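You operate a simulated robot arm through the tools that you are given. There is no shell and no other tool.

Carry out the task below with a simulated robot arm. There is one attempt and no reset: what you move stays moved.

TASK
Sand the grey film off the cedar block and put it in the sweater drawer.
Fine: pad back, drawer shut. Where these are worked on the way, their far stop is far enough and under half their travel is too little: sweater drawer. What is to be rubbed or washed off counts as gone when no trace of it is left.
Where things are to end (x, y in the base frame): cedar block within 0.06 m of [0.25, -0.67].

It is judged by the outcome, as a careful person would: the job done as asked, and still so three seconds after it is handed in. It fails if anything else is knocked over, pushed out of place, dropped, spilled or broken.

THE ROBOT
A 7-joint arm with a three-finger gripper, fixed in place. Base frame: the origin is at the foot of the arm, x ahead of it, y to its left, z up. Lengths are in m, angles in degrees, forces in N, time in s.
With the tool pointing down near the work surface it reaches from about 0.5 to 0.94 m from the base axis. Its first joint turns from -166.0 to 166.0 degrees. Payload 2.69 kg.
Tool frame: the origin (TCP) lies between the finger pads and is the grasp point; the fingertips stand 0.029 m ahead of it; z points along the fingers, y is the line along which they close. The gripper opens to 0.12 m. The gripper's body begins 0.078 m behind the TCP.
Orientation is that of the tool frame in the base frame, as a unit quaternion [x, y, z, w]. With the fingers straight down and closing along the base's y, the tool's x points along the base's -x, its y along +y and its z along -z.

THE INTERFACE
- The arm moves only by the tool apply_moves. Its arguments are lists of equal length, an entry for each row: "linear": the shift along the tool's x, y, z in units of 30 mm (1.0 is 30 mm), a list of three; "turn": the turn, a rotation vector about the tool's x, y, z in units of 6 degrees (1.0 is 6 degrees), a list of three; "gripper": the finger opening in m, from 0 to 0.12. In form: {"linear": [[tx, ty, tz], ...], "turn": [[wx, wy, wz], ...], "gripper": [gripper, ...]}. A call has 1 to 20 rows; each row shifts and turns the commanded pose from where the row before left it, along the tool's axes as they then stand. A call with a number of a shift or a turn outside -1 to 1 is refused whole. Rows are played at 5 a second. More than 0.05 m and 8.6 degrees between two rows, or a gripper value outside its range, and nothing of the call is played. Where a pose cannot be reached the arm comes as near as it can. A force on the tool above 70 N (or 10 N above the force at the start of the call, whichever is more), or a blocked arm, ends the call early, and 0.2 s more pass. Each finger halts on what it meets, pressing with about 43 N; the grip force reading is that of the motor and also rises with nothing between the fingers. The clock runs only during rows and for 0.2 s after the last one: add rows that do not move to give the fingers time. It gives the time, the measured TCP pose, the force on the tool (base axes), the opening and the grip force at its end, in the units of the frame above (readings bear some noise), with the torque about the TCP (base axes, N m) and any sound that the robot's microphone picked up.
- Cameras (640 x 400 px; columns grow to the right, rows downward): "scene" is fixed at [0.4009, -0.5015, 1.6784]; the picture's right is [-0.06, 1.00, 0.00], its down [0.99, 0.06, -0.11] and it looks along [-0.11, -0.01, -0.99] (base axes); focal length 292 px, centre (320, 200). "wrist" rides on the gripper at [0.063, 0, -0.104] in the tool frame; the picture's right is [0.00, 1.00, 0.00], its down [-0.83, 0.00, -0.56] and it looks along [-0.56, 0.00, 0.83] (tool axes); focal length 275 px, centre (320, 200). There is no depth. A picture from a camera that has moved, and an enlarged one, comes with that camera's place and axes in the base frame and with its lens.
- capture(camera): a new picture of that camera. The clock stands still meanwhile.
- move_column(by): slides the trunk up (or, below 0, down) by that many m; the arm rides with it, the base frame stays. It gives what a move gives, with no picture.
- inspect(camera, box): a new picture of the part [left, top, right, bottom] of that camera's present view, enlarged. The clock stands still meanwhile.
- close_job(): hands the job in; it is judged then, once.

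Places have to be worked out from the pictures, the camera data and where the tool is seen. Open the gripper and draw the arm clear of the work before you hand the job in, unless the task says otherwise.

The tools are called after "Request:" as a command line: name --argument value ..., lists and objects as JSON in quotes. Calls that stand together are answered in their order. apply_moves: Moves the arm, as the interface text tells. Its arguments: {"type":"object","properties":{"linear":{"type":"array","items":{"type":"array","items":{"type":"number"}}},"turn":{"type":"array","items":{"type":"array","items":{"type":"number"}}},"gripper":{"type":"array","items":{"type":"number"}}},"required":["linear","turn","gripper"]} The other tools are called the same way: move_column (by) slides the trunk up or down; capture (camera) takes a picture; inspect (camera, box) takes an enlarged picture of a part of a camera's view; close_job () hands the job in.

At the start:

```text
time_s: 0.0
eef_pos: [0.1462, -0.3941, 1.2071]
orientation: [0.0, 1.0, -0.001, 0.0]
contact_force: [-0.3, 0.5, 0.6]
ft_torque: [0.01, -0.03, 0.0]
gripper_width: 0.1199
gripper_force: 0.0
trunk travel left (down, up): [-0.5, 0.086]
```

scene: 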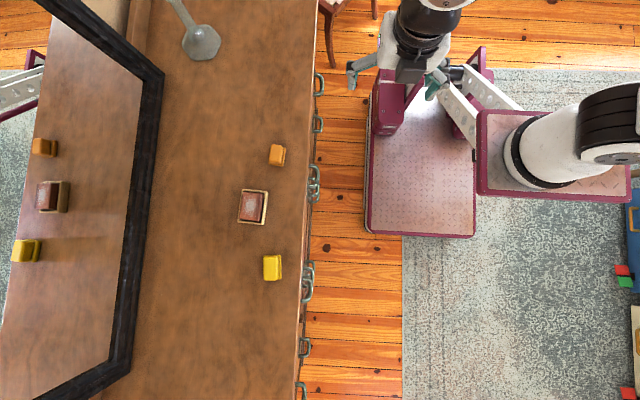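
wrist: 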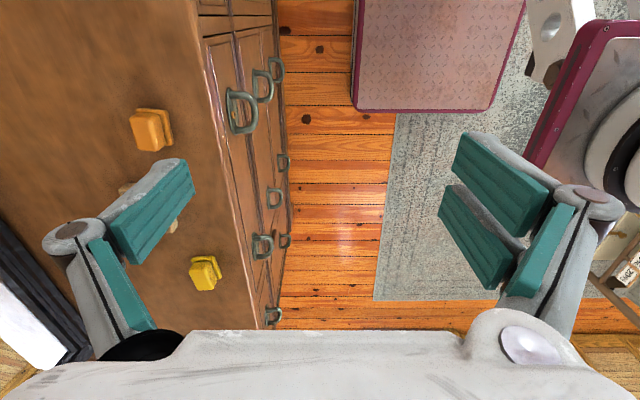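

I see a dresser to the robot's right (negative y) with three small items on top and handles on its front. I'll enlarge the views first to identify the things.

Request:
inspect --camera "scene" --box '[220, 130, 340, 300]'

Request:
inspect --camera "scene" --box '[270, 50, 350, 400]'

Request:
inspect --camera "wrist" --box '[100, 0, 340, 330]'

```text
2.35 times, centred on (280, 215) of scene
camera zoom: at [0.4009, -0.5015, 1.6784], right [-0.06, 1.0, 0.0], down [0.99, 0.06, -0.11], along [-0.11, -0.01, -0.99], focal length 686 px, centre (414, 165)
```

zoom: 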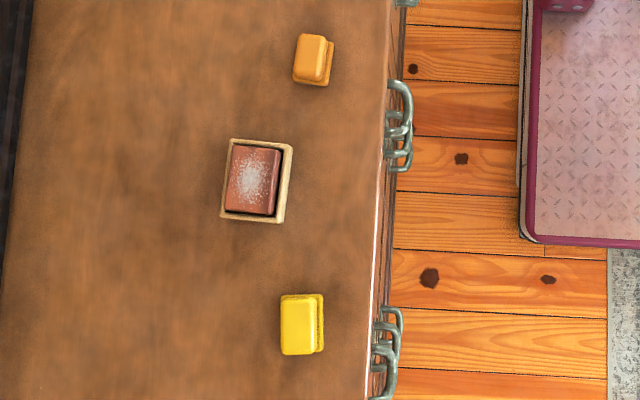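

```text
1.14 times, centred on (310, 225) of scene
camera zoom: at [0.4009, -0.5015, 1.6784], right [-0.06, 1.0, 0.0], down [0.99, 0.06, -0.11], along [-0.11, -0.01, -0.99], focal length 333 px, centre (331, 171)
```

zoom: 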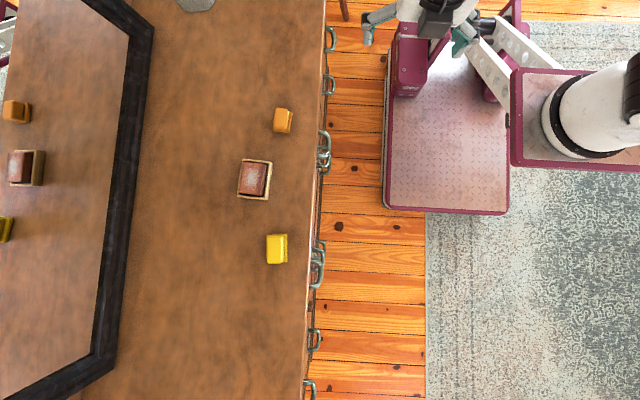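

```text
1.21 times, centred on (220, 165) of wrist
camera zoom: at [0.0834, -0.3933, 1.3102], right [0.0, 1.0, 0.0], down [0.83, 0.0, 0.56], along [0.56, 0.0, -0.83], focal length 334 px, centre (441, 242)
```

zoom: 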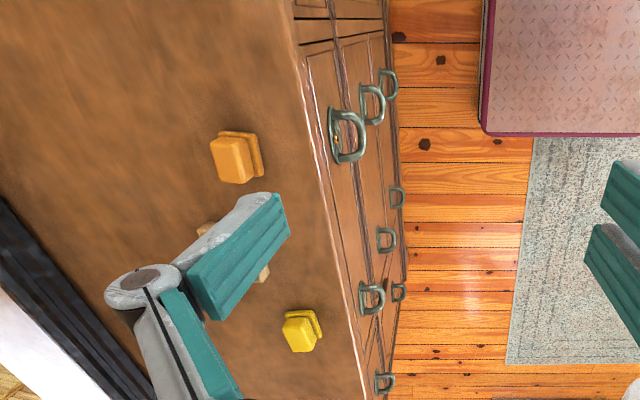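

The dresser top lies at about z 0.94 with its front at y about -0.53. I'll turn the wrist 90° in place so the wrist camera faces the dresser front and I can look at the drawers and labels.

Request:
apply_moves --linear '[[0, 0, 0], [0, 0, 0], [0, 0, 0], [0, 0, 0], [0, 0, 0], [0, 0, 0], [0, 0, 0], [0, 0, 0], [0, 0, 0], [0, 0, 0], [0, 0, 0], [0, 0, 0], [0, 0, 0], [0, 0, 0], [0, 0, 0]]' --turn '[[0, 0, 1], [0, 0, 1], [0, 0, 1], [0, 0, 1], [0, 0, 1], [0, 0, 1], [0, 0, 1], [0, 0, 1], [0, 0, 1], [0, 0, 1], [0, 0, 1], [0, 0, 1], [0, 0, 1], [0, 0, 1], [0, 0, 1]]' --gripper '[0.12, 0.12, 0.12, 0.12, 0.12, 0.12, 0.12, 0.12, 0.12, 0.12, 0.12, 0.12, 0.12, 0.12, 0.12]'

Request:
capture --camera "wrist"

```text
time_s: 3.2
eef_pos: [0.1465, -0.3923, 1.2082]
orientation: [0.708, 0.707, 0.0, 0.0]
contact_force: [-0.4, 0.4, 0.9]
ft_torque: [0.0, 0.01, 0.03]
gripper_width: 0.1199
gripper_force: 0.0
trunk travel left (down, up): [-0.5, 0.086]
```

```text
taken
camera wrist: at [0.1467, -0.3297, 1.31], right [1.0, 0.0, 0.0], down [0.0, -0.83, 0.56], along [0.0, -0.56, -0.83], focal length 275 px, centre (320, 200)
```

wrist: 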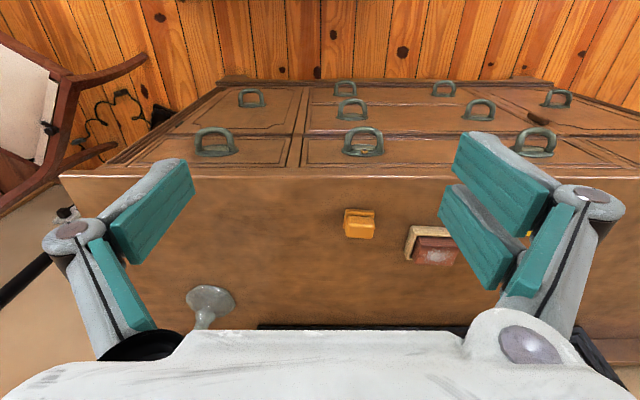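

The dresser front shows three columns of drawers, with what may be markings near the handles. I'll zoom in on them.

Request:
inspect --camera "wrist" --box '[290, 70, 450, 180]'

Request:
inspect --camera "wrist" --box '[440, 70, 640, 180]'

Request:
inspect --camera "wrist" --box '[60, 70, 310, 200]'

Request:
inspect --camera "wrist" --box '[320, 190, 480, 280]'

```text
3.64 times, centred on (370, 125) of wrist
camera zoom: at [0.1467, -0.3297, 1.31], right [1.0, 0.0, 0.0], down [0.0, -0.83, 0.56], along [0.0, -0.56, -0.83], focal length 1001 px, centre (138, 473)
```

zoom: 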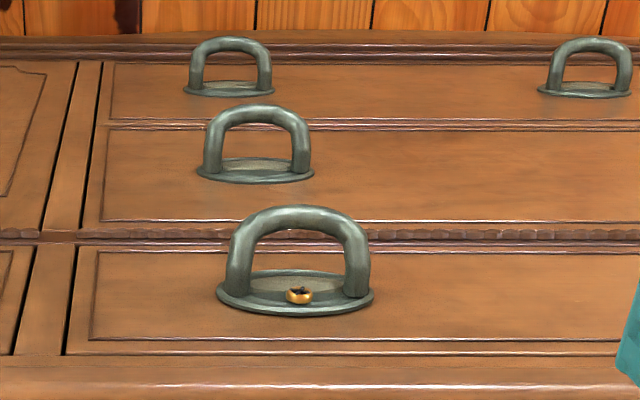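

```text
3.20 times, centred on (540, 125) of wrist
camera zoom: at [0.1467, -0.3297, 1.31], right [1.0, 0.0, 0.0], down [0.0, -0.83, 0.56], along [0.0, -0.56, -0.83], focal length 881 px, centre (-384, 440)
```

zoom: 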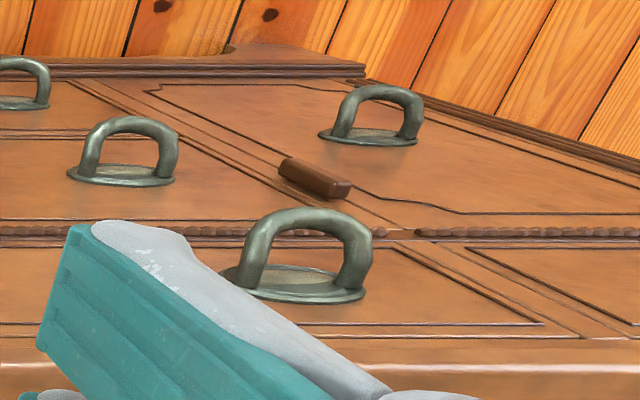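

```text
2.56 times, centred on (185, 135) of wrist
camera zoom: at [0.1467, -0.3297, 1.31], right [1.0, 0.0, 0.0], down [0.0, -0.83, 0.56], along [0.0, -0.56, -0.83], focal length 705 px, centre (666, 366)
```

zoom: 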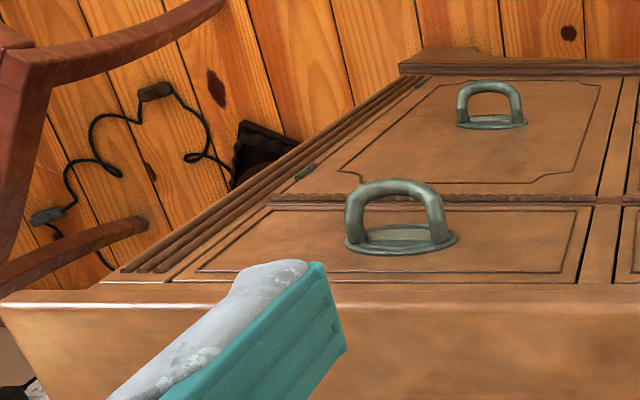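

```text
4.00 times, centred on (400, 235) of wrist
camera zoom: at [0.1467, -0.3297, 1.31], right [1.0, 0.0, 0.0], down [0.0, -0.83, 0.56], along [0.0, -0.56, -0.83], focal length 1101 px, centre (0, 60)
```

zoom: 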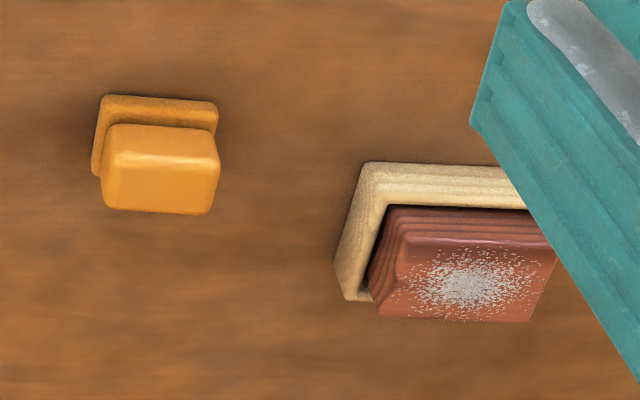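

The centre drawers are wide with two handles each; the top one seems to have a gold fitting behind its left handle. I'll move along and lower for a closer look at the drawer fronts.

Request:
apply_moves --linear '[[0.5, 0.9, 0.6], [0.5, 0.9, 0.6], [0.5, 0.9, 0.6], [0.5, 0.9, 0.6], [0.5, 0.9, 0.6], [0.5, 0.9, 0.6]]' --turn '[[0, 0.0, 0], [0, 0.0, 0], [0, 0.0, 0], [0, 0.0, 0], [0, 0, 0], [0, 0, 0]]' --gripper '[0.12, 0.12, 0.12, 0.12, 0.12, 0.12]'

Request:
capture --camera "wrist"

Request:
capture --camera "scene"

```text
time_s: 4.6
eef_pos: [0.3089, -0.3006, 1.0978]
orientation: [0.708, 0.706, 0.0, 0.0]
contact_force: [-0.4, -0.4, 0.0]
ft_torque: [-0.02, -0.03, -0.05]
gripper_width: 0.1199
gripper_force: 0.1
trunk travel left (down, up): [-0.5, 0.086]
```

```text
taken
camera wrist: at [0.3079, -0.238, 1.201], right [1.0, 0.0, 0.0], down [0.0, -0.83, 0.56], along [0.0, -0.56, -0.83], focal length 275 px, centre (320, 200)
```

wrist: 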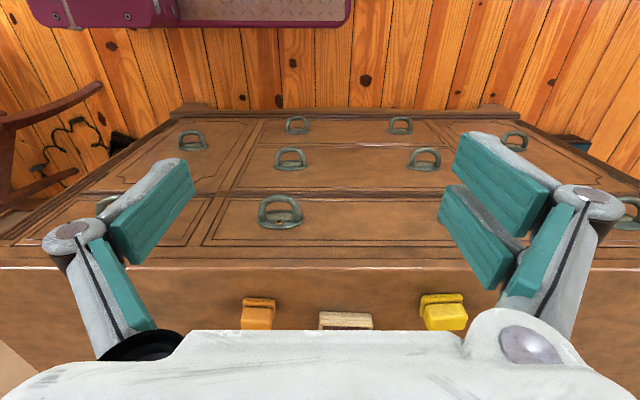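

```text
taken
```

scene: 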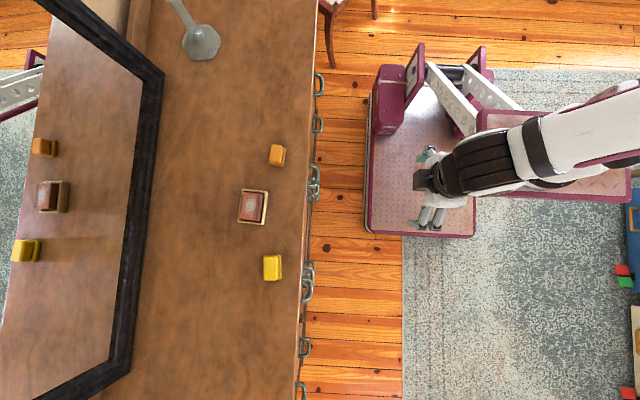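

The view of the front is better now; I'll zoom in on each of the centre drawers.

Request:
inspect --camera "wrist" --box '[200, 100, 460, 260]'

Request:
inspect --camera "wrist" --box '[240, 180, 330, 240]'

Request:
inspect --camera "wrist" --box '[230, 280, 480, 340]'

Request:
inspect --camera "wrist" --box '[380, 100, 640, 260]'

```text
2.46 times, centred on (330, 180) of wrist
camera zoom: at [0.3079, -0.238, 1.201], right [1.0, 0.0, 0.0], down [0.0, -0.83, 0.56], along [0.0, -0.56, -0.83], focal length 678 px, centre (295, 249)
```

zoom: 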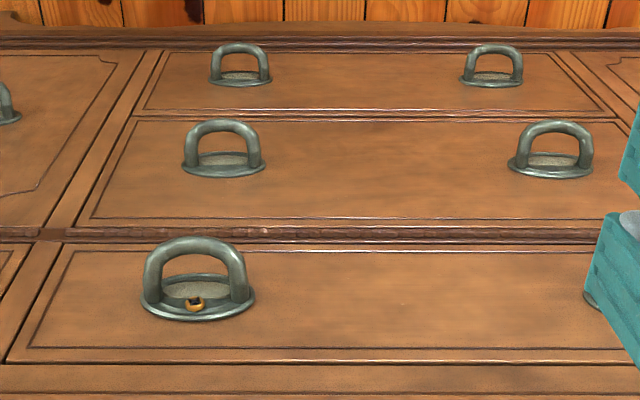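

```text
6.67 times, centred on (285, 210) of wrist
camera zoom: at [0.3079, -0.238, 1.201], right [1.0, 0.0, 0.0], down [0.0, -0.83, 0.56], along [0.0, -0.56, -0.83], focal length 1835 px, centre (553, 133)
```

zoom: 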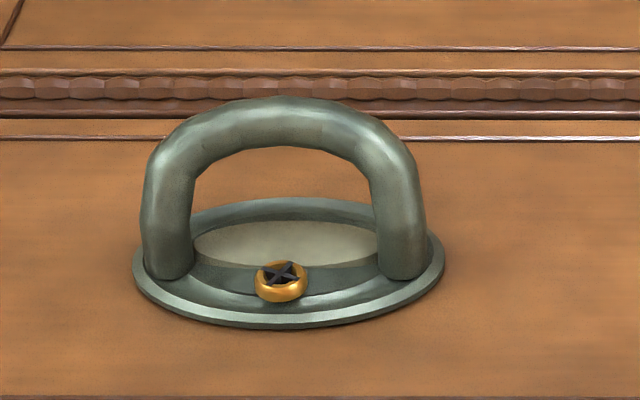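

```text
2.56 times, centred on (355, 310) of wrist
camera zoom: at [0.3079, -0.238, 1.201], right [1.0, 0.0, 0.0], down [0.0, -0.83, 0.56], along [0.0, -0.56, -0.83], focal length 705 px, centre (230, -82)
```

zoom: 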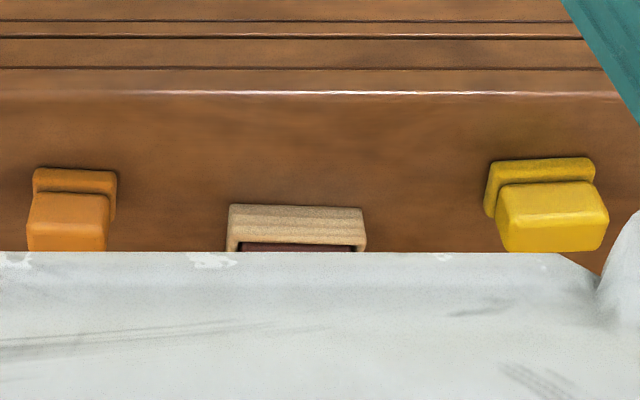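

```text
2.46 times, centred on (510, 180) of wrist
camera zoom: at [0.3079, -0.238, 1.201], right [1.0, 0.0, 0.0], down [0.0, -0.83, 0.56], along [0.0, -0.56, -0.83], focal length 678 px, centre (-148, 249)
```

zoom: 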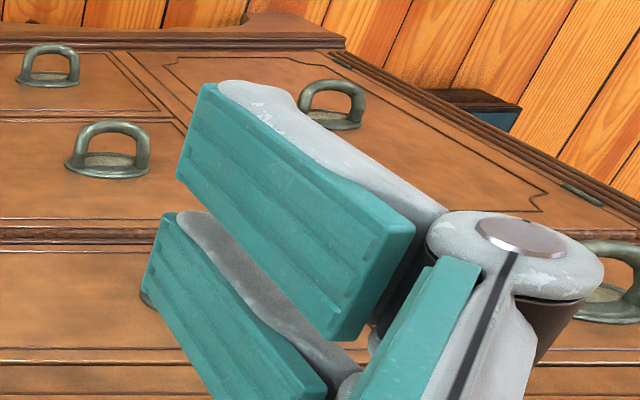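

The gold-ringed fitting sits at about (0.23, -0.55, 0.81) above the left handle of the top centre drawer. Next I'll move over the dresser top, staying high, to look at the two pads and the block closely.

Request:
apply_moves --linear '[[-0.95, 0.15, 0], [-0.95, 0.15, 0], [-0.95, 0.15, 0], [-0.95, 0.15, 0], [-0.95, 0.15, 0], [-0.95, 0.15, 0], [-0.95, 0.15, 0], [-0.95, 0.15, 0]]' --turn '[[0, 0, 0], [0, 0, 0], [0, 0, 0], [0, 0, 0], [0, 0, 0], [0, 0, 0], [0, 0, 0], [0, 0, 0]]' --gripper '[0.12, 0.12, 0.12, 0.12, 0.12, 0.12, 0.12, 0.12]'

Request:
capture --camera "wrist"

```text
time_s: 6.4
eef_pos: [0.3446, -0.5319, 1.1]
orientation: [0.707, 0.707, 0.001, 0.0]
contact_force: [-0.6, 0.8, 0.4]
ft_torque: [-0.02, -0.01, 0.0]
gripper_width: 0.1199
gripper_force: 0.0
trunk travel left (down, up): [-0.5, 0.086]
```

```text
taken
camera wrist: at [0.3452, -0.4674, 1.2033], right [1.0, 0.0, 0.0], down [0.0, -0.83, 0.56], along [0.0, -0.56, -0.83], focal length 275 px, centre (320, 200)
```

wrist: 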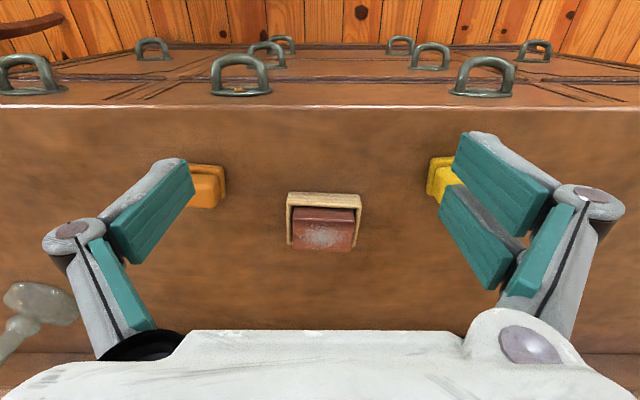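

The block sits in a light tray near (0.35, -0.68). I'll shift over the orange pad first and look at it.

Request:
inspect --camera "wrist" --box '[270, 180, 380, 260]'

Request:
apply_moves --linear '[[0, -0.95, 0], [0, -0.95, 0], [0, -0.95, 0], [0, -0.95, 0], [0, -0.6, 0]]' --turn '[[0, 0, 0], [0, 0, 0], [0, 0, 0], [0, 0, 0], [0, 0, 0]]' --gripper '[0.12, 0.12, 0.12, 0.12, 0.12]'

Request:
capture --camera "wrist"

Request:
inspect --camera "wrist" --box '[260, 150, 400, 240]'

```text
5.00 times, centred on (325, 220) of wrist
camera zoom: at [0.3452, -0.4674, 1.2033], right [1.0, 0.0, 0.0], down [0.0, -0.83, 0.56], along [0.0, -0.56, -0.83], focal length 1376 px, centre (295, 100)
```

zoom: 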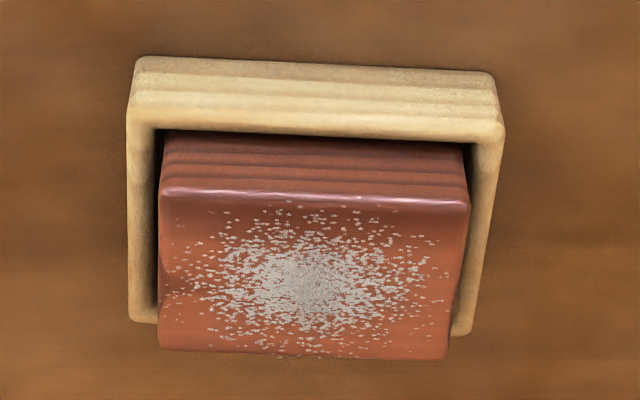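

```text
time_s: 7.6
eef_pos: [0.2121, -0.5324, 1.0993]
orientation: [0.707, 0.707, 0.0, -0.001]
contact_force: [0.5, -1.0, -0.8]
ft_torque: [0.01, 0.04, 0.03]
gripper_width: 0.1199
gripper_force: 0.0
trunk travel left (down, up): [-0.5, 0.086]
```

```text
taken
camera wrist: at [0.212, -0.4689, 1.2023], right [1.0, 0.0, 0.0], down [0.0, -0.83, 0.56], along [0.0, -0.56, -0.83], focal length 275 px, centre (320, 200)
```

wrist: 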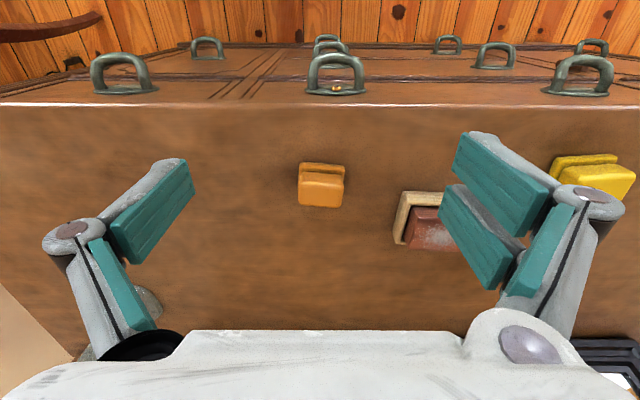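

```text
4.44 times, centred on (330, 195) of wrist
camera zoom: at [0.212, -0.4689, 1.2023], right [1.0, 0.0, 0.0], down [0.0, -0.83, 0.56], along [0.0, -0.56, -0.83], focal length 1224 px, centre (276, 222)
```

zoom: 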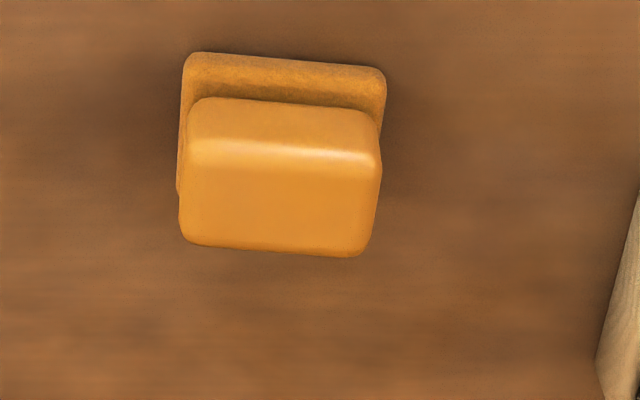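

The orange pad has a coarser-looking base layer and a smooth grip. Now I'll move over to look at the yellow one for comparison.

Request:
apply_moves --linear '[[0, 0.95, 0], [0, 0.95, 0], [0, 0.95, 0], [0, 0.95, 0], [0, 0.95, 0], [0, 0.95, 0], [0, 0.95, 0], [0, 0.95, 0], [0, 0.95, 0]]' --turn '[[0, 0, 0], [0, 0, 0], [0, 0, 0], [0, 0, 0], [0, 0, 0], [0, 0, 0], [0, 0, 0], [0, 0, 0], [0, 0, 0]]' --gripper '[0.12, 0.12, 0.12, 0.12, 0.12, 0.12, 0.12, 0.12, 0.12]'

Request:
capture --camera "wrist"

Request:
inspect --camera "wrist" --box '[260, 150, 400, 240]'

```text
time_s: 9.6
eef_pos: [0.4678, -0.5319, 1.0989]
orientation: [0.707, 0.707, 0.0, 0.0]
contact_force: [0.2, -0.6, 0.2]
ft_torque: [0.01, -0.01, -0.02]
gripper_width: 0.12
gripper_force: 0.0
trunk travel left (down, up): [-0.5, 0.086]
```

```text
taken
camera wrist: at [0.4671, -0.4688, 1.2012], right [1.0, 0.0, 0.0], down [0.0, -0.83, 0.56], along [0.0, -0.56, -0.83], focal length 275 px, centre (320, 200)
```

wrist: 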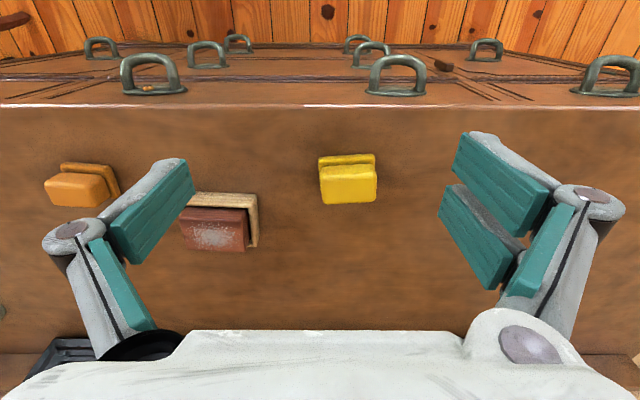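

```text
4.44 times, centred on (330, 195) of wrist
camera zoom: at [0.4671, -0.4688, 1.2012], right [1.0, 0.0, 0.0], down [0.0, -0.83, 0.56], along [0.0, -0.56, -0.83], focal length 1224 px, centre (276, 222)
```

zoom: 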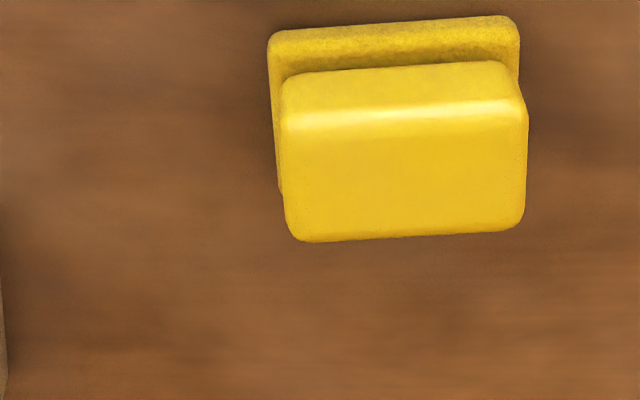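

The yellow one looks similar but bigger; its base is mottled. I'll lower the camera (fingers stay over the empty front strip of the top) to examine the base layers from the side.

Request:
apply_moves --linear '[[0.3, 0.3, 0.9], [0.3, 0.3, 0.9], [0.3, 0.3, 0.9], [0.3, 0.3, 0.9]]' --turn '[[0, 0, 0], [0, 0, 0], [0, 0, 0], [0, 0, 0]]' --gripper '[0.12, 0.12, 0.12, 0.12]'

Request:
capture --camera "wrist"

Request:
inspect --camera "wrist" --box '[260, 190, 400, 290]'

```text
time_s: 10.6
eef_pos: [0.5055, -0.4949, 0.9903]
orientation: [0.706, 0.708, 0.0, 0.0]
contact_force: [-0.1, -0.6, -0.7]
ft_torque: [0.02, -0.02, 0.01]
gripper_width: 0.1199
gripper_force: 0.1
trunk travel left (down, up): [-0.5, 0.086]
```

```text
taken
camera wrist: at [0.504, -0.4327, 1.0929], right [1.0, 0.0, 0.0], down [0.0, -0.83, 0.56], along [0.0, -0.56, -0.83], focal length 275 px, centre (320, 200)
```

wrist: 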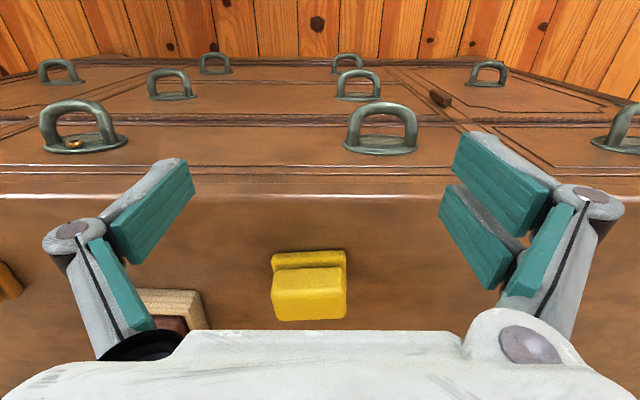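

```text
4.00 times, centred on (330, 240) of wrist
camera zoom: at [0.504, -0.4327, 1.0929], right [1.0, 0.0, 0.0], down [0.0, -0.83, 0.56], along [0.0, -0.56, -0.83], focal length 1101 px, centre (280, 40)
```

zoom: 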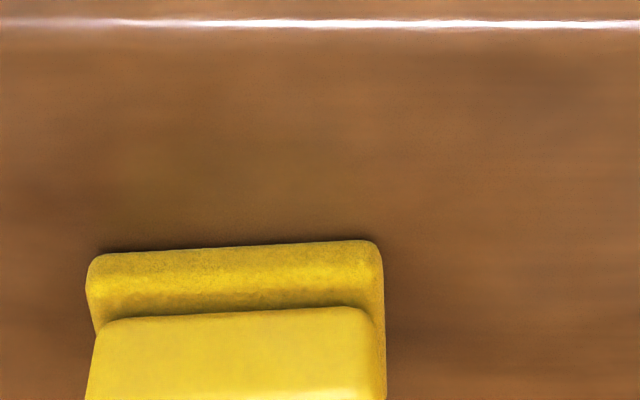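

Now the same close view for the orange pad, sliding along the dresser's front edge above the handles.

Request:
apply_moves --linear '[[0, -0.95, 0], [0, -0.95, 0], [0, -0.95, 0], [0, -0.95, 0], [0, -0.95, 0], [0, -0.95, 0], [0, -0.95, 0], [0, -0.95, 0], [0, -0.95, 0], [0, -0.95, 0]]' --turn '[[0, 0, 0], [0, 0, 0], [0, 0, 0], [0, 0, 0], [0, 0, 0], [0, 0, 0], [0, 0, 0], [0, 0, 0], [0, 0, 0], [0, 0, 0]]' --gripper '[0.12, 0.12, 0.12, 0.12, 0.12, 0.12, 0.12, 0.12, 0.12, 0.12]'

Request:
capture --camera "wrist"

Request:
inspect --camera "wrist" --box '[260, 220, 400, 320]'

Request:
inspect --camera "wrist" --box '[280, 80, 400, 160]'

```text
time_s: 12.8
eef_pos: [0.2204, -0.4959, 0.9901]
orientation: [0.707, 0.708, -0.001, 0.001]
contact_force: [0.7, 0.1, 1.1]
ft_torque: [-0.01, 0.05, -0.01]
gripper_width: 0.1201
gripper_force: 0.1
trunk travel left (down, up): [-0.5, 0.086]
```

```text
taken
camera wrist: at [0.2186, -0.4332, 1.0928], right [1.0, 0.0, 0.0], down [0.0, -0.83, 0.56], along [0.0, -0.56, -0.83], focal length 275 px, centre (320, 200)
```

wrist: 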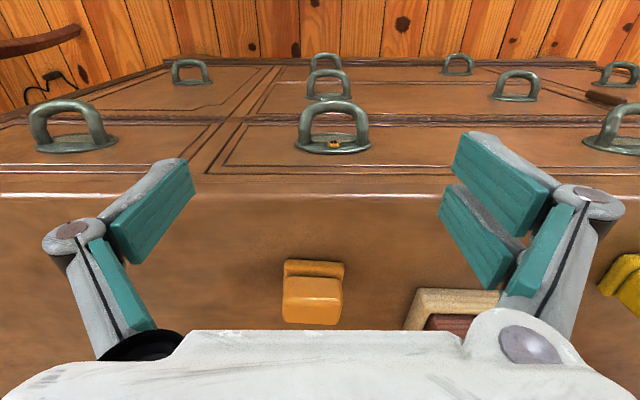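

```text
4.00 times, centred on (330, 270) of wrist
camera zoom: at [0.2186, -0.4332, 1.0928], right [1.0, 0.0, 0.0], down [0.0, -0.83, 0.56], along [0.0, -0.56, -0.83], focal length 1101 px, centre (280, -80)
```

zoom: 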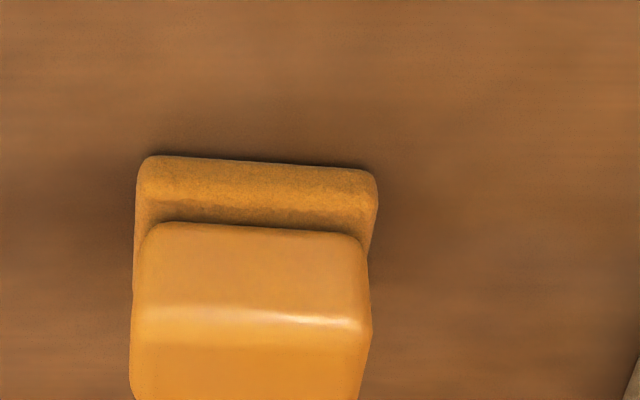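

```text
5.00 times, centred on (340, 120) of wrist
camera zoom: at [0.2186, -0.4332, 1.0928], right [1.0, 0.0, 0.0], down [0.0, -0.83, 0.56], along [0.0, -0.56, -0.83], focal length 1376 px, centre (220, 600)
```

zoom: 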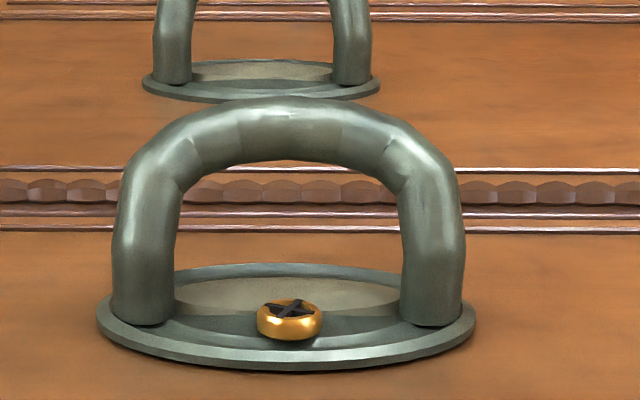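

The gold fitting is a small boss on the handle's backplate. Before choosing, I'll check the rest of the scene for any label or sign: the right edge, the mirror and the far drawers.

Request:
inspect --camera "scene" --box '[560, 180, 640, 400]'

Request:
inspect --camera "scene" --box '[0, 100, 140, 300]'

Request:
inspect --camera "scene" --box '[240, 130, 310, 180]'

Request:
inspect --camera "scene" --box '[240, 245, 310, 295]'

```text
1.82 times, centred on (600, 290) of scene
camera zoom: at [0.4009, -0.5015, 1.6784], right [-0.06, 1.0, 0.0], down [0.99, 0.06, -0.11], along [-0.11, -0.01, -0.99], focal length 530 px, centre (-189, 36)
```

zoom: 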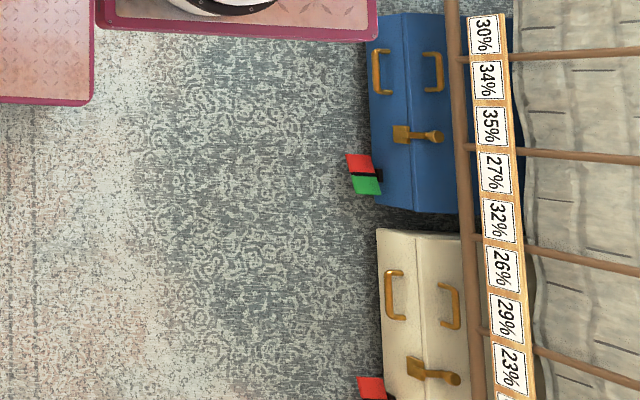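

```text
2.00 times, centred on (70, 200) of scene
camera zoom: at [0.4009, -0.5015, 1.6784], right [-0.06, 1.0, 0.0], down [0.99, 0.06, -0.11], along [-0.11, -0.01, -0.99], focal length 583 px, centre (820, 200)
```

zoom: 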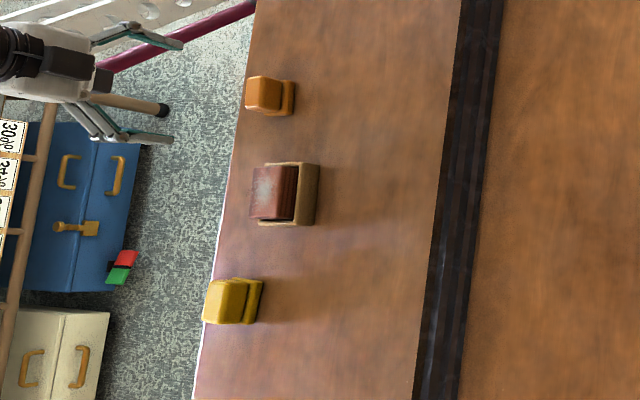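

```text
8.00 times, centred on (275, 155) of scene
camera zoom: at [0.4009, -0.5015, 1.6784], right [-0.06, 1.0, 0.0], down [0.99, 0.06, -0.11], along [-0.11, -0.01, -0.99], focal length 2332 px, centre (680, 560)
```

zoom: 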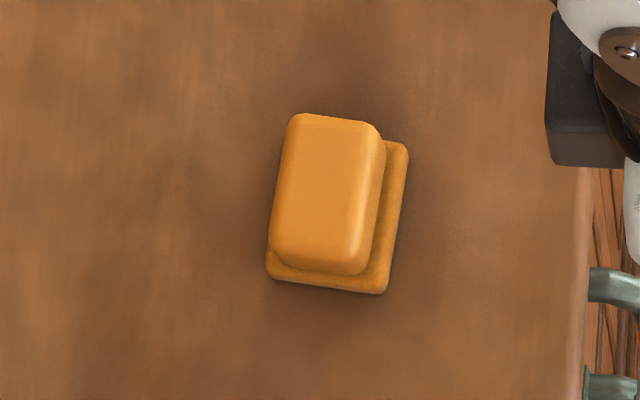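

```text
8.00 times, centred on (275, 270) of scene
camera zoom: at [0.4009, -0.5015, 1.6784], right [-0.06, 1.0, 0.0], down [0.99, 0.06, -0.11], along [-0.11, -0.01, -0.99], focal length 2332 px, centre (680, -360)
```

zoom: 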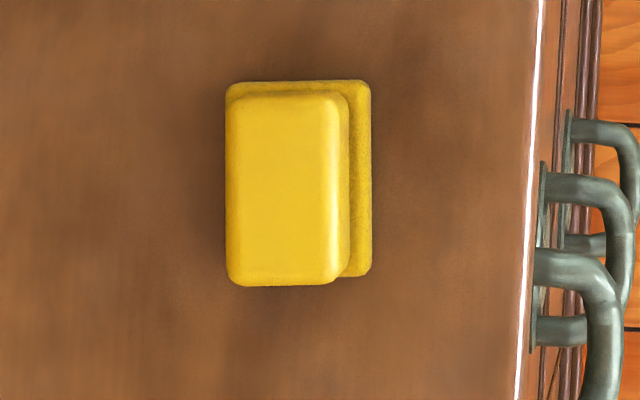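

The orange pad is rotated slightly (about 6°), the yellow one a few degrees the other way. I'll zoom very closely onto the orange base layer to judge its texture.

Request:
inspect --camera "wrist" --box '[280, 255, 350, 300]'

Request:
inspect --camera "wrist" --box '[590, 240, 640, 300]'

```text
8.89 times, centred on (315, 278) of wrist
camera zoom: at [0.2186, -0.4332, 1.0928], right [1.0, 0.0, 0.0], down [0.0, -0.83, 0.56], along [0.0, -0.56, -0.83], focal length 2447 px, centre (364, -489)
```

zoom: 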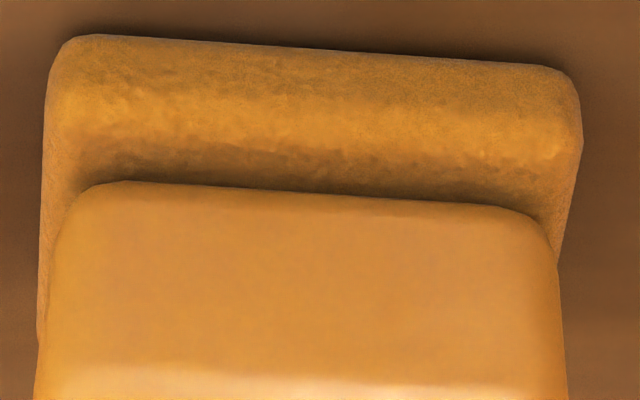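

```text
6.67 times, centred on (615, 270) of wrist
camera zoom: at [0.2186, -0.4332, 1.0928], right [1.0, 0.0, 0.0], down [0.0, -0.83, 0.56], along [0.0, -0.56, -0.83], focal length 1835 px, centre (-1647, -267)
```

zoom: 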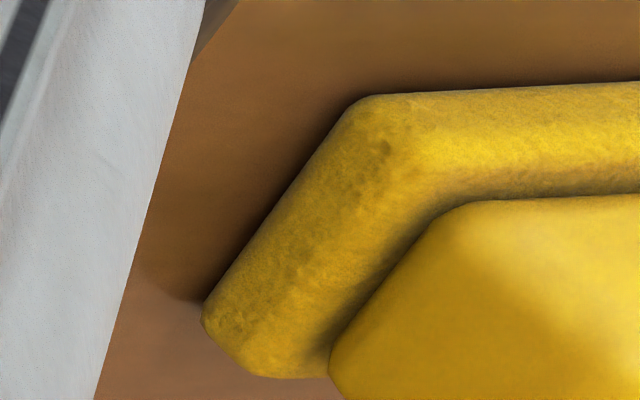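

Both base layers look alike in make, so I'll rely on colour and verify later; the tan/orange pad is my candidate for the sanding pad. I judge it at about (0.213, -0.630), top z ≈ 0.953, turned about -4°. I'll raise up, move over it and align.

Request:
apply_moves --linear '[[0, 0, -1], [0, 0, -1], [-0.9, -0.05, 0], [-0.9, -0.05, 0], [-0.9, -0.05, 0], [-0.9, -0.05, 0], [-0.87, -0.06, 0], [0, 0, 0]]' --turn '[[0, 0, 0], [0, 0, 0], [0, 0, 0], [0, 0, 0], [0, 0, 0], [0, 0, 0], [0, 0, 0.67], [0, 0, 0]]' --gripper '[0.12, 0.12, 0.1, 0.08, 0.08, 0.08, 0.08, 0.08]'

Request:
capture --camera "wrist"

Request:
inspect --camera "scene" --box '[240, 120, 320, 180]'

```text
time_s: 14.6
eef_pos: [0.2126, -0.6315, 1.0546]
orientation: [0.732, 0.682, 0.0, 0.001]
contact_force: [-0.7, 0.0, -0.5]
ft_torque: [-0.03, 0.02, 0.01]
gripper_width: 0.08
gripper_force: 0.1
trunk travel left (down, up): [-0.5, 0.086]
```

```text
taken
camera wrist: at [0.2162, -0.5675, 1.1557], right [1.0, -0.07, 0.0], down [-0.06, -0.83, 0.56], along [-0.04, -0.55, -0.83], focal length 275 px, centre (320, 200)
```

wrist: 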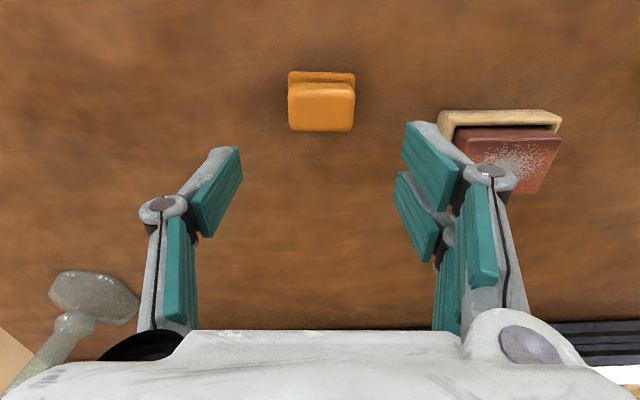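

```text
6.67 times, centred on (280, 150) of scene
camera zoom: at [0.4009, -0.5015, 1.6784], right [-0.06, 1.0, 0.0], down [0.99, 0.06, -0.11], along [-0.11, -0.01, -0.99], focal length 1943 px, centre (587, 533)
```

zoom: 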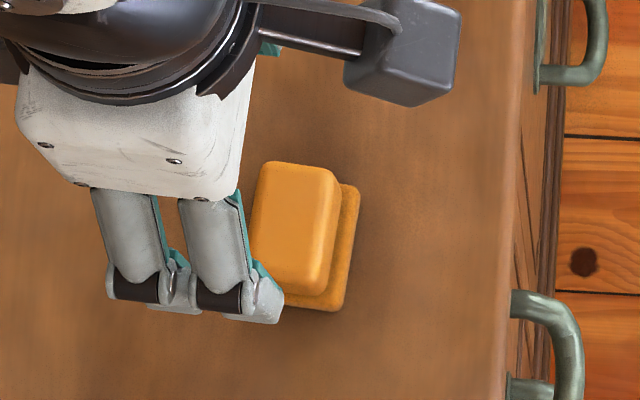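

The pad is centred under the TCP to within a couple of millimetres. I'll descend most of the way and check.

Request:
apply_moves --linear '[[0, 0.03, 0.8], [0, 0, 0.8], [0, 0, 0.6], [0, 0, 0.3]]' --turn '[[0, 0, 0], [0, 0, 0], [0, 0, 0], [0, 0, 0]]' --gripper '[0.08, 0.08, 0.08, 0.08]'

Request:
capture --camera "wrist"

Request:
inspect --camera "scene" --box '[240, 120, 320, 180]'

```text
time_s: 15.6
eef_pos: [0.214, -0.6291, 0.9775]
orientation: [0.732, 0.681, 0.0, -0.001]
contact_force: [-0.3, 0.1, 1.3]
ft_torque: [-0.02, -0.01, -0.03]
gripper_width: 0.0798
gripper_force: 0.1
trunk travel left (down, up): [-0.5, 0.086]
```

```text
taken
camera wrist: at [0.217, -0.5665, 1.0798], right [1.0, -0.07, 0.0], down [-0.06, -0.83, 0.56], along [-0.04, -0.56, -0.83], focal length 275 px, centre (320, 200)
```

wrist: 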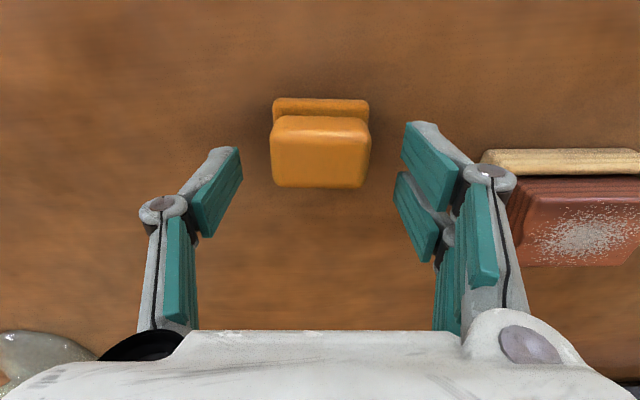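

```text
6.67 times, centred on (280, 150) of scene
camera zoom: at [0.4009, -0.5015, 1.6784], right [-0.06, 1.0, 0.0], down [0.99, 0.06, -0.11], along [-0.11, -0.01, -0.99], focal length 1943 px, centre (587, 533)
```

zoom: 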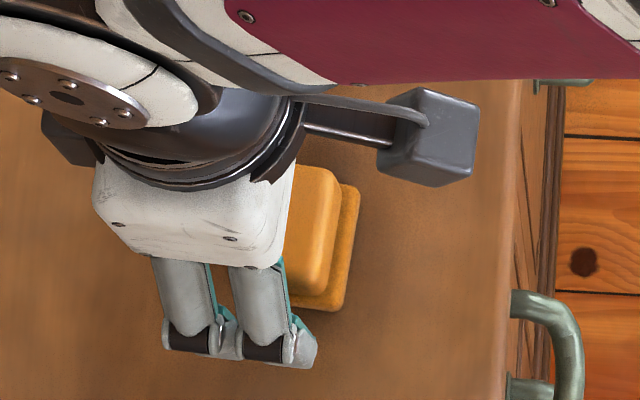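

TCP z is 0.978 with the pad between the jaws. I'll descend another 9 mm and close on the pad's grip.

Request:
apply_moves --linear '[[0, 0, 0.32], [0, 0, 0], [0, 0, 0], [0, 0, 0], [0, 0, 0]]' --turn '[[0, 0, 0], [0, 0, 0], [0, 0, 0], [0, 0, 0], [0, 0, 0]]' --gripper '[0.08, 0.06, 0.04, 0.03, 0.03]'

Request:
capture --camera "wrist"

```text
time_s: 16.8
eef_pos: [0.2123, -0.6289, 0.9672]
orientation: [0.732, 0.681, 0.0, 0.0]
contact_force: [-0.2, -0.6, 0.7]
ft_torque: [-0.01, 0.03, 0.0]
gripper_width: 0.0492
gripper_force: 43.2
trunk travel left (down, up): [-0.5, 0.086]
```

```text
taken
camera wrist: at [0.2171, -0.5664, 1.0696], right [1.0, -0.07, 0.0], down [-0.06, -0.83, 0.56], along [-0.04, -0.55, -0.83], focal length 275 px, centre (320, 200)
```

wrist: 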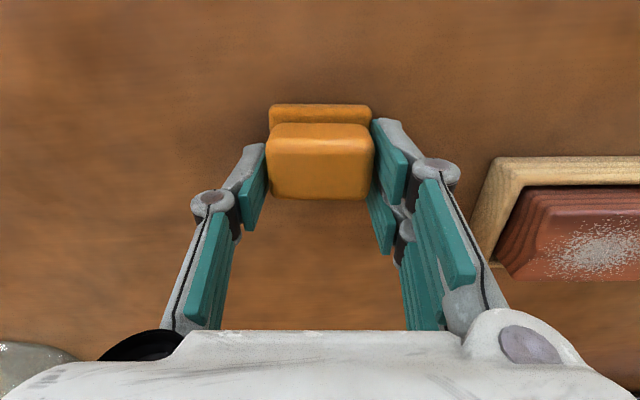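

The gripper holds at 0.049 m with 43 N: the pad is gripped. I note its home pose (TCP 0.2125, -0.629, 0.967) and lift it.

Request:
apply_moves --linear '[[0, 0, -0.5], [0, 0, -1], [0, 0, -1], [0, 0, -1], [0, 0, -0.5]]' --turn '[[0, 0, 0], [0, 0, 0], [0, 0, 0], [0, 0, 0], [0, 0, 0]]' --gripper '[0.03, 0.03, 0.03, 0.03, 0.03]'

Request:
capture --camera "wrist"

Request:
capture --camera "scene"

```text
time_s: 18.0
eef_pos: [0.2122, -0.6294, 1.086]
orientation: [0.732, 0.681, 0.0, 0.0]
contact_force: [0.2, -0.2, -0.6]
ft_torque: [0.04, -0.02, -0.02]
gripper_width: 0.0493
gripper_force: 43.3
trunk travel left (down, up): [-0.5, 0.086]
```

```text
taken
camera wrist: at [0.2157, -0.5658, 1.1886], right [1.0, -0.07, 0.0], down [-0.06, -0.83, 0.56], along [-0.04, -0.55, -0.83], focal length 275 px, centre (320, 200)
```

wrist: 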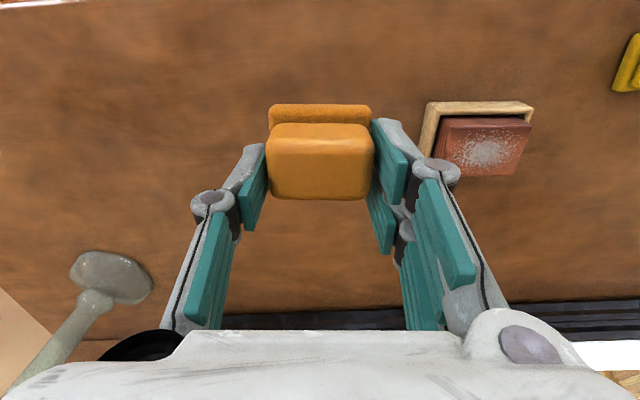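

```text
taken
```

scene: 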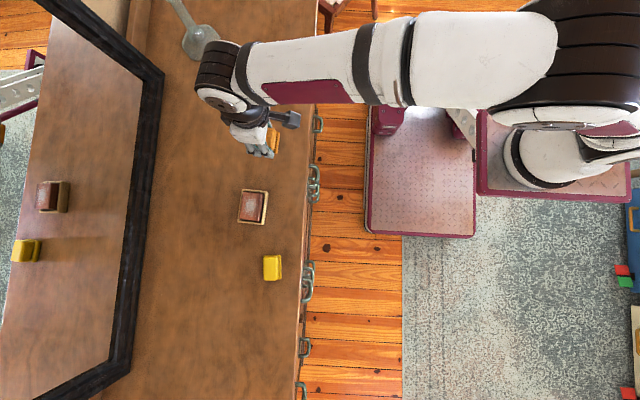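

The pad came up cleanly. To verify it is abrasive, I'll raise it and tilt it so that the mirror shows its underside to the scene camera.

Request:
apply_moves --linear '[[0, 0, -1], [0, 0, -1], [0, 0, 0], [0, 0, 0], [0, 0, 0], [0, 0, 0], [0, 0, 0], [0, 0, 0]]' --turn '[[0, 0, 0], [0, 0, 0], [0, -1, 0], [0, -1, 0], [0, -1, 0], [0, -1, 0], [0, -1, 0], [0, -1, 0]]' --gripper '[0.03, 0.03, 0.03, 0.03, 0.03, 0.03, 0.03, 0.03]'

Request:
capture --camera "scene"

Request:
capture --camera "wrist"

```text
time_s: 19.8
eef_pos: [0.2117, -0.6287, 1.1463]
orientation: [0.696, 0.648, -0.227, 0.211]
contact_force: [0.0, 0.1, -0.2]
ft_torque: [-0.01, -0.02, -0.01]
gripper_width: 0.0492
gripper_force: 43.6
trunk travel left (down, up): [-0.5, 0.086]
```

```text
taken
```

scene: 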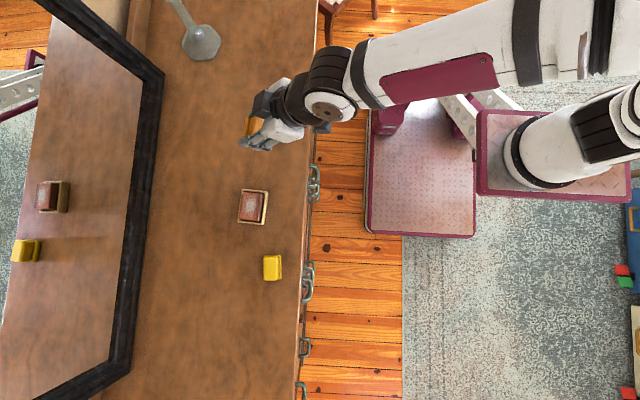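

```text
taken
camera wrist: at [0.22, -0.5171, 1.1925], right [1.0, -0.07, 0.0], down [-0.02, -0.34, 0.94], along [-0.06, -0.94, -0.34], focal length 275 px, centre (320, 200)
```

wrist: 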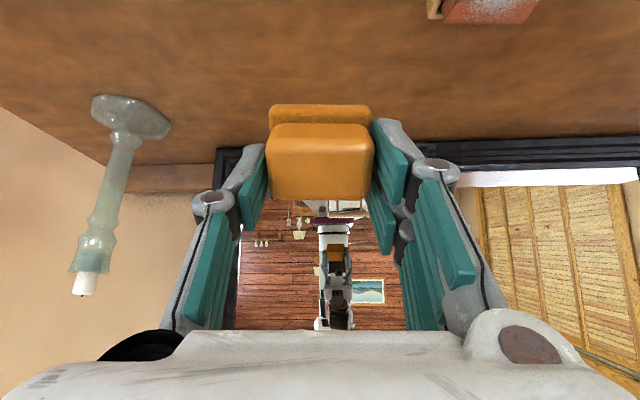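

In the wrist view the mirror shows the pad's reflection near (335, 253). I'll zoom in there.

Request:
inspect --camera "wrist" --box '[305, 225, 365, 285]'

Request:
inspect --camera "wrist" --box '[240, 180, 420, 330]'

```text
6.67 times, centred on (335, 255) of wrist
camera zoom: at [0.22, -0.5171, 1.1925], right [1.0, -0.07, 0.0], down [-0.02, -0.34, 0.94], along [-0.06, -0.94, -0.34], focal length 1835 px, centre (220, -167)
```

zoom: 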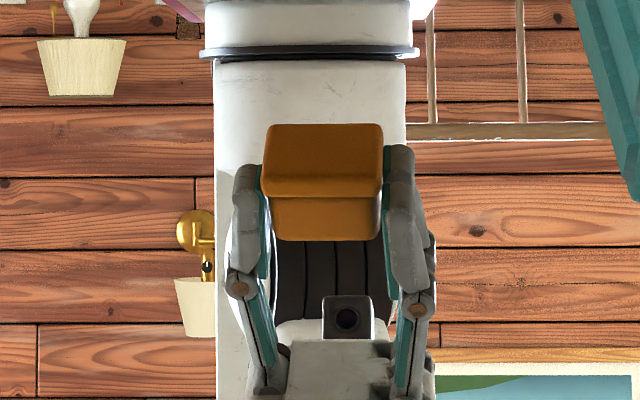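

```text
2.67 times, centred on (330, 255) of wrist
camera zoom: at [0.22, -0.5171, 1.1925], right [1.0, -0.07, 0.0], down [-0.02, -0.34, 0.94], along [-0.06, -0.94, -0.34], focal length 734 px, centre (293, 53)
```

zoom: 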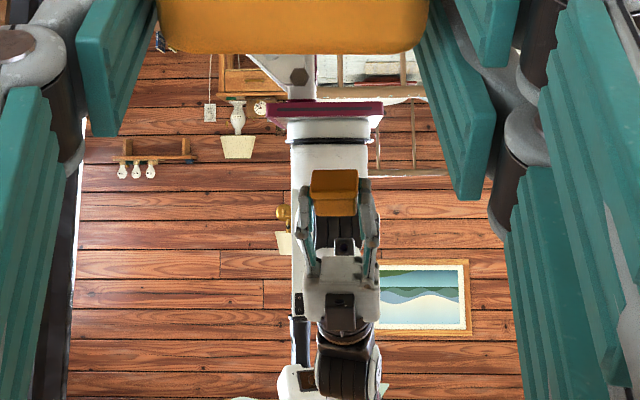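

The underside is visible in the mirror as a plain orange face; I'll zoom in further for texture.

Request:
inspect --camera "wrist" --box '[326, 240, 346, 256]'

```text
16.00 times, centred on (336, 248) of wrist
camera zoom: at [0.22, -0.5171, 1.1925], right [1.0, -0.07, 0.0], down [-0.02, -0.34, 0.94], along [-0.06, -0.94, -0.34], focal length 4404 px, centre (64, -568)
```

zoom: 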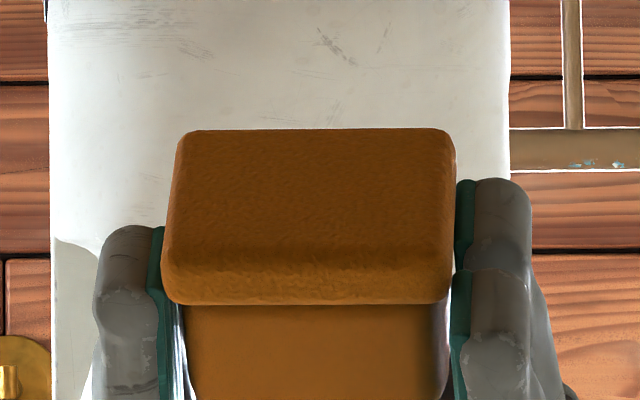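

The underside looks rough and granular, consistent with an abrasive pad. I'll tilt back level and move above the block at about (0.348, -0.675), stopping some 2.5 cm above contact.

Request:
apply_moves --linear '[[0, 0, 0], [0, 0, 0], [0, 0, 0], [0, 0, 0], [0, 0, 0], [0, 0, 0], [-0.242, 0.926, 0], [-0.242, 0.926, 0], [-0.242, 0.926, 0], [-0.242, 0.926, 0], [-0.242, 0.926, 0], [0, 0, 0.9], [0, 0, 0.9], [0, 0, 0.9], [0, 0, 0.6], [0, 0, 0]]' --turn '[[0, 1, 0], [0, 1, 0], [0, 1, 0], [0, 1, 0], [0, 1, 0], [0, 1, 0], [0, 0, 0], [0, 0, 0], [0, 0, 0], [0, 0, 0], [0, 0, 0], [0, 0, 0], [0, 0, 0], [0, 0, 0], [0, 0, 0], [0, 0, 0]]' --gripper '[0.03, 0.03, 0.03, 0.03, 0.03, 0.03, 0.03, 0.03, 0.03, 0.03, 0.03, 0.03, 0.03, 0.03, 0.03, 0.03]'

Request:
capture --camera "wrist"

Request:
inspect --camera "scene" --box '[210, 160, 310, 250]'

```text
time_s: 23.2
eef_pos: [0.3506, -0.6766, 1.0476]
orientation: [0.732, 0.681, 0.0, 0.0]
contact_force: [-0.5, 0.4, -0.9]
ft_torque: [-0.03, -0.01, 0.04]
gripper_width: 0.0493
gripper_force: 42.9
trunk travel left (down, up): [-0.5, 0.086]
```

```text
taken
camera wrist: at [0.354, -0.6137, 1.1502], right [1.0, -0.07, 0.0], down [-0.06, -0.83, 0.56], along [-0.04, -0.55, -0.83], focal length 275 px, centre (320, 200)
```

wrist: 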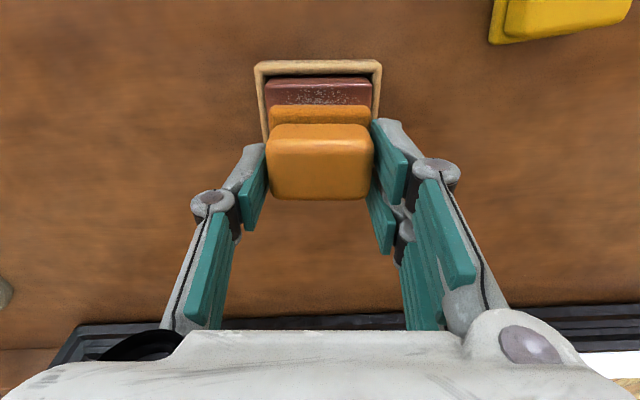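

```text
4.44 times, centred on (260, 205) of scene
camera zoom: at [0.4009, -0.5015, 1.6784], right [-0.06, 1.0, 0.0], down [0.99, 0.06, -0.11], along [-0.11, -0.01, -0.99], focal length 1296 px, centre (587, 178)
```

zoom: 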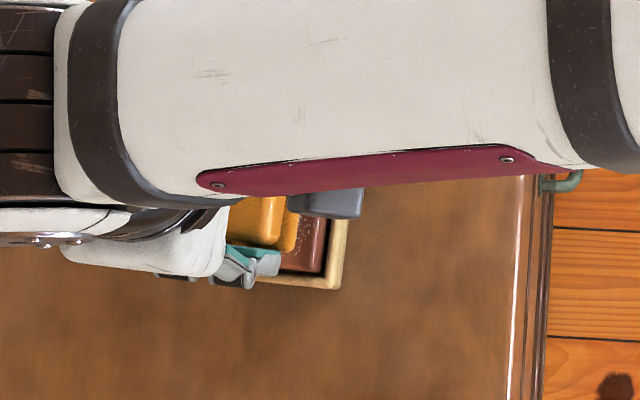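

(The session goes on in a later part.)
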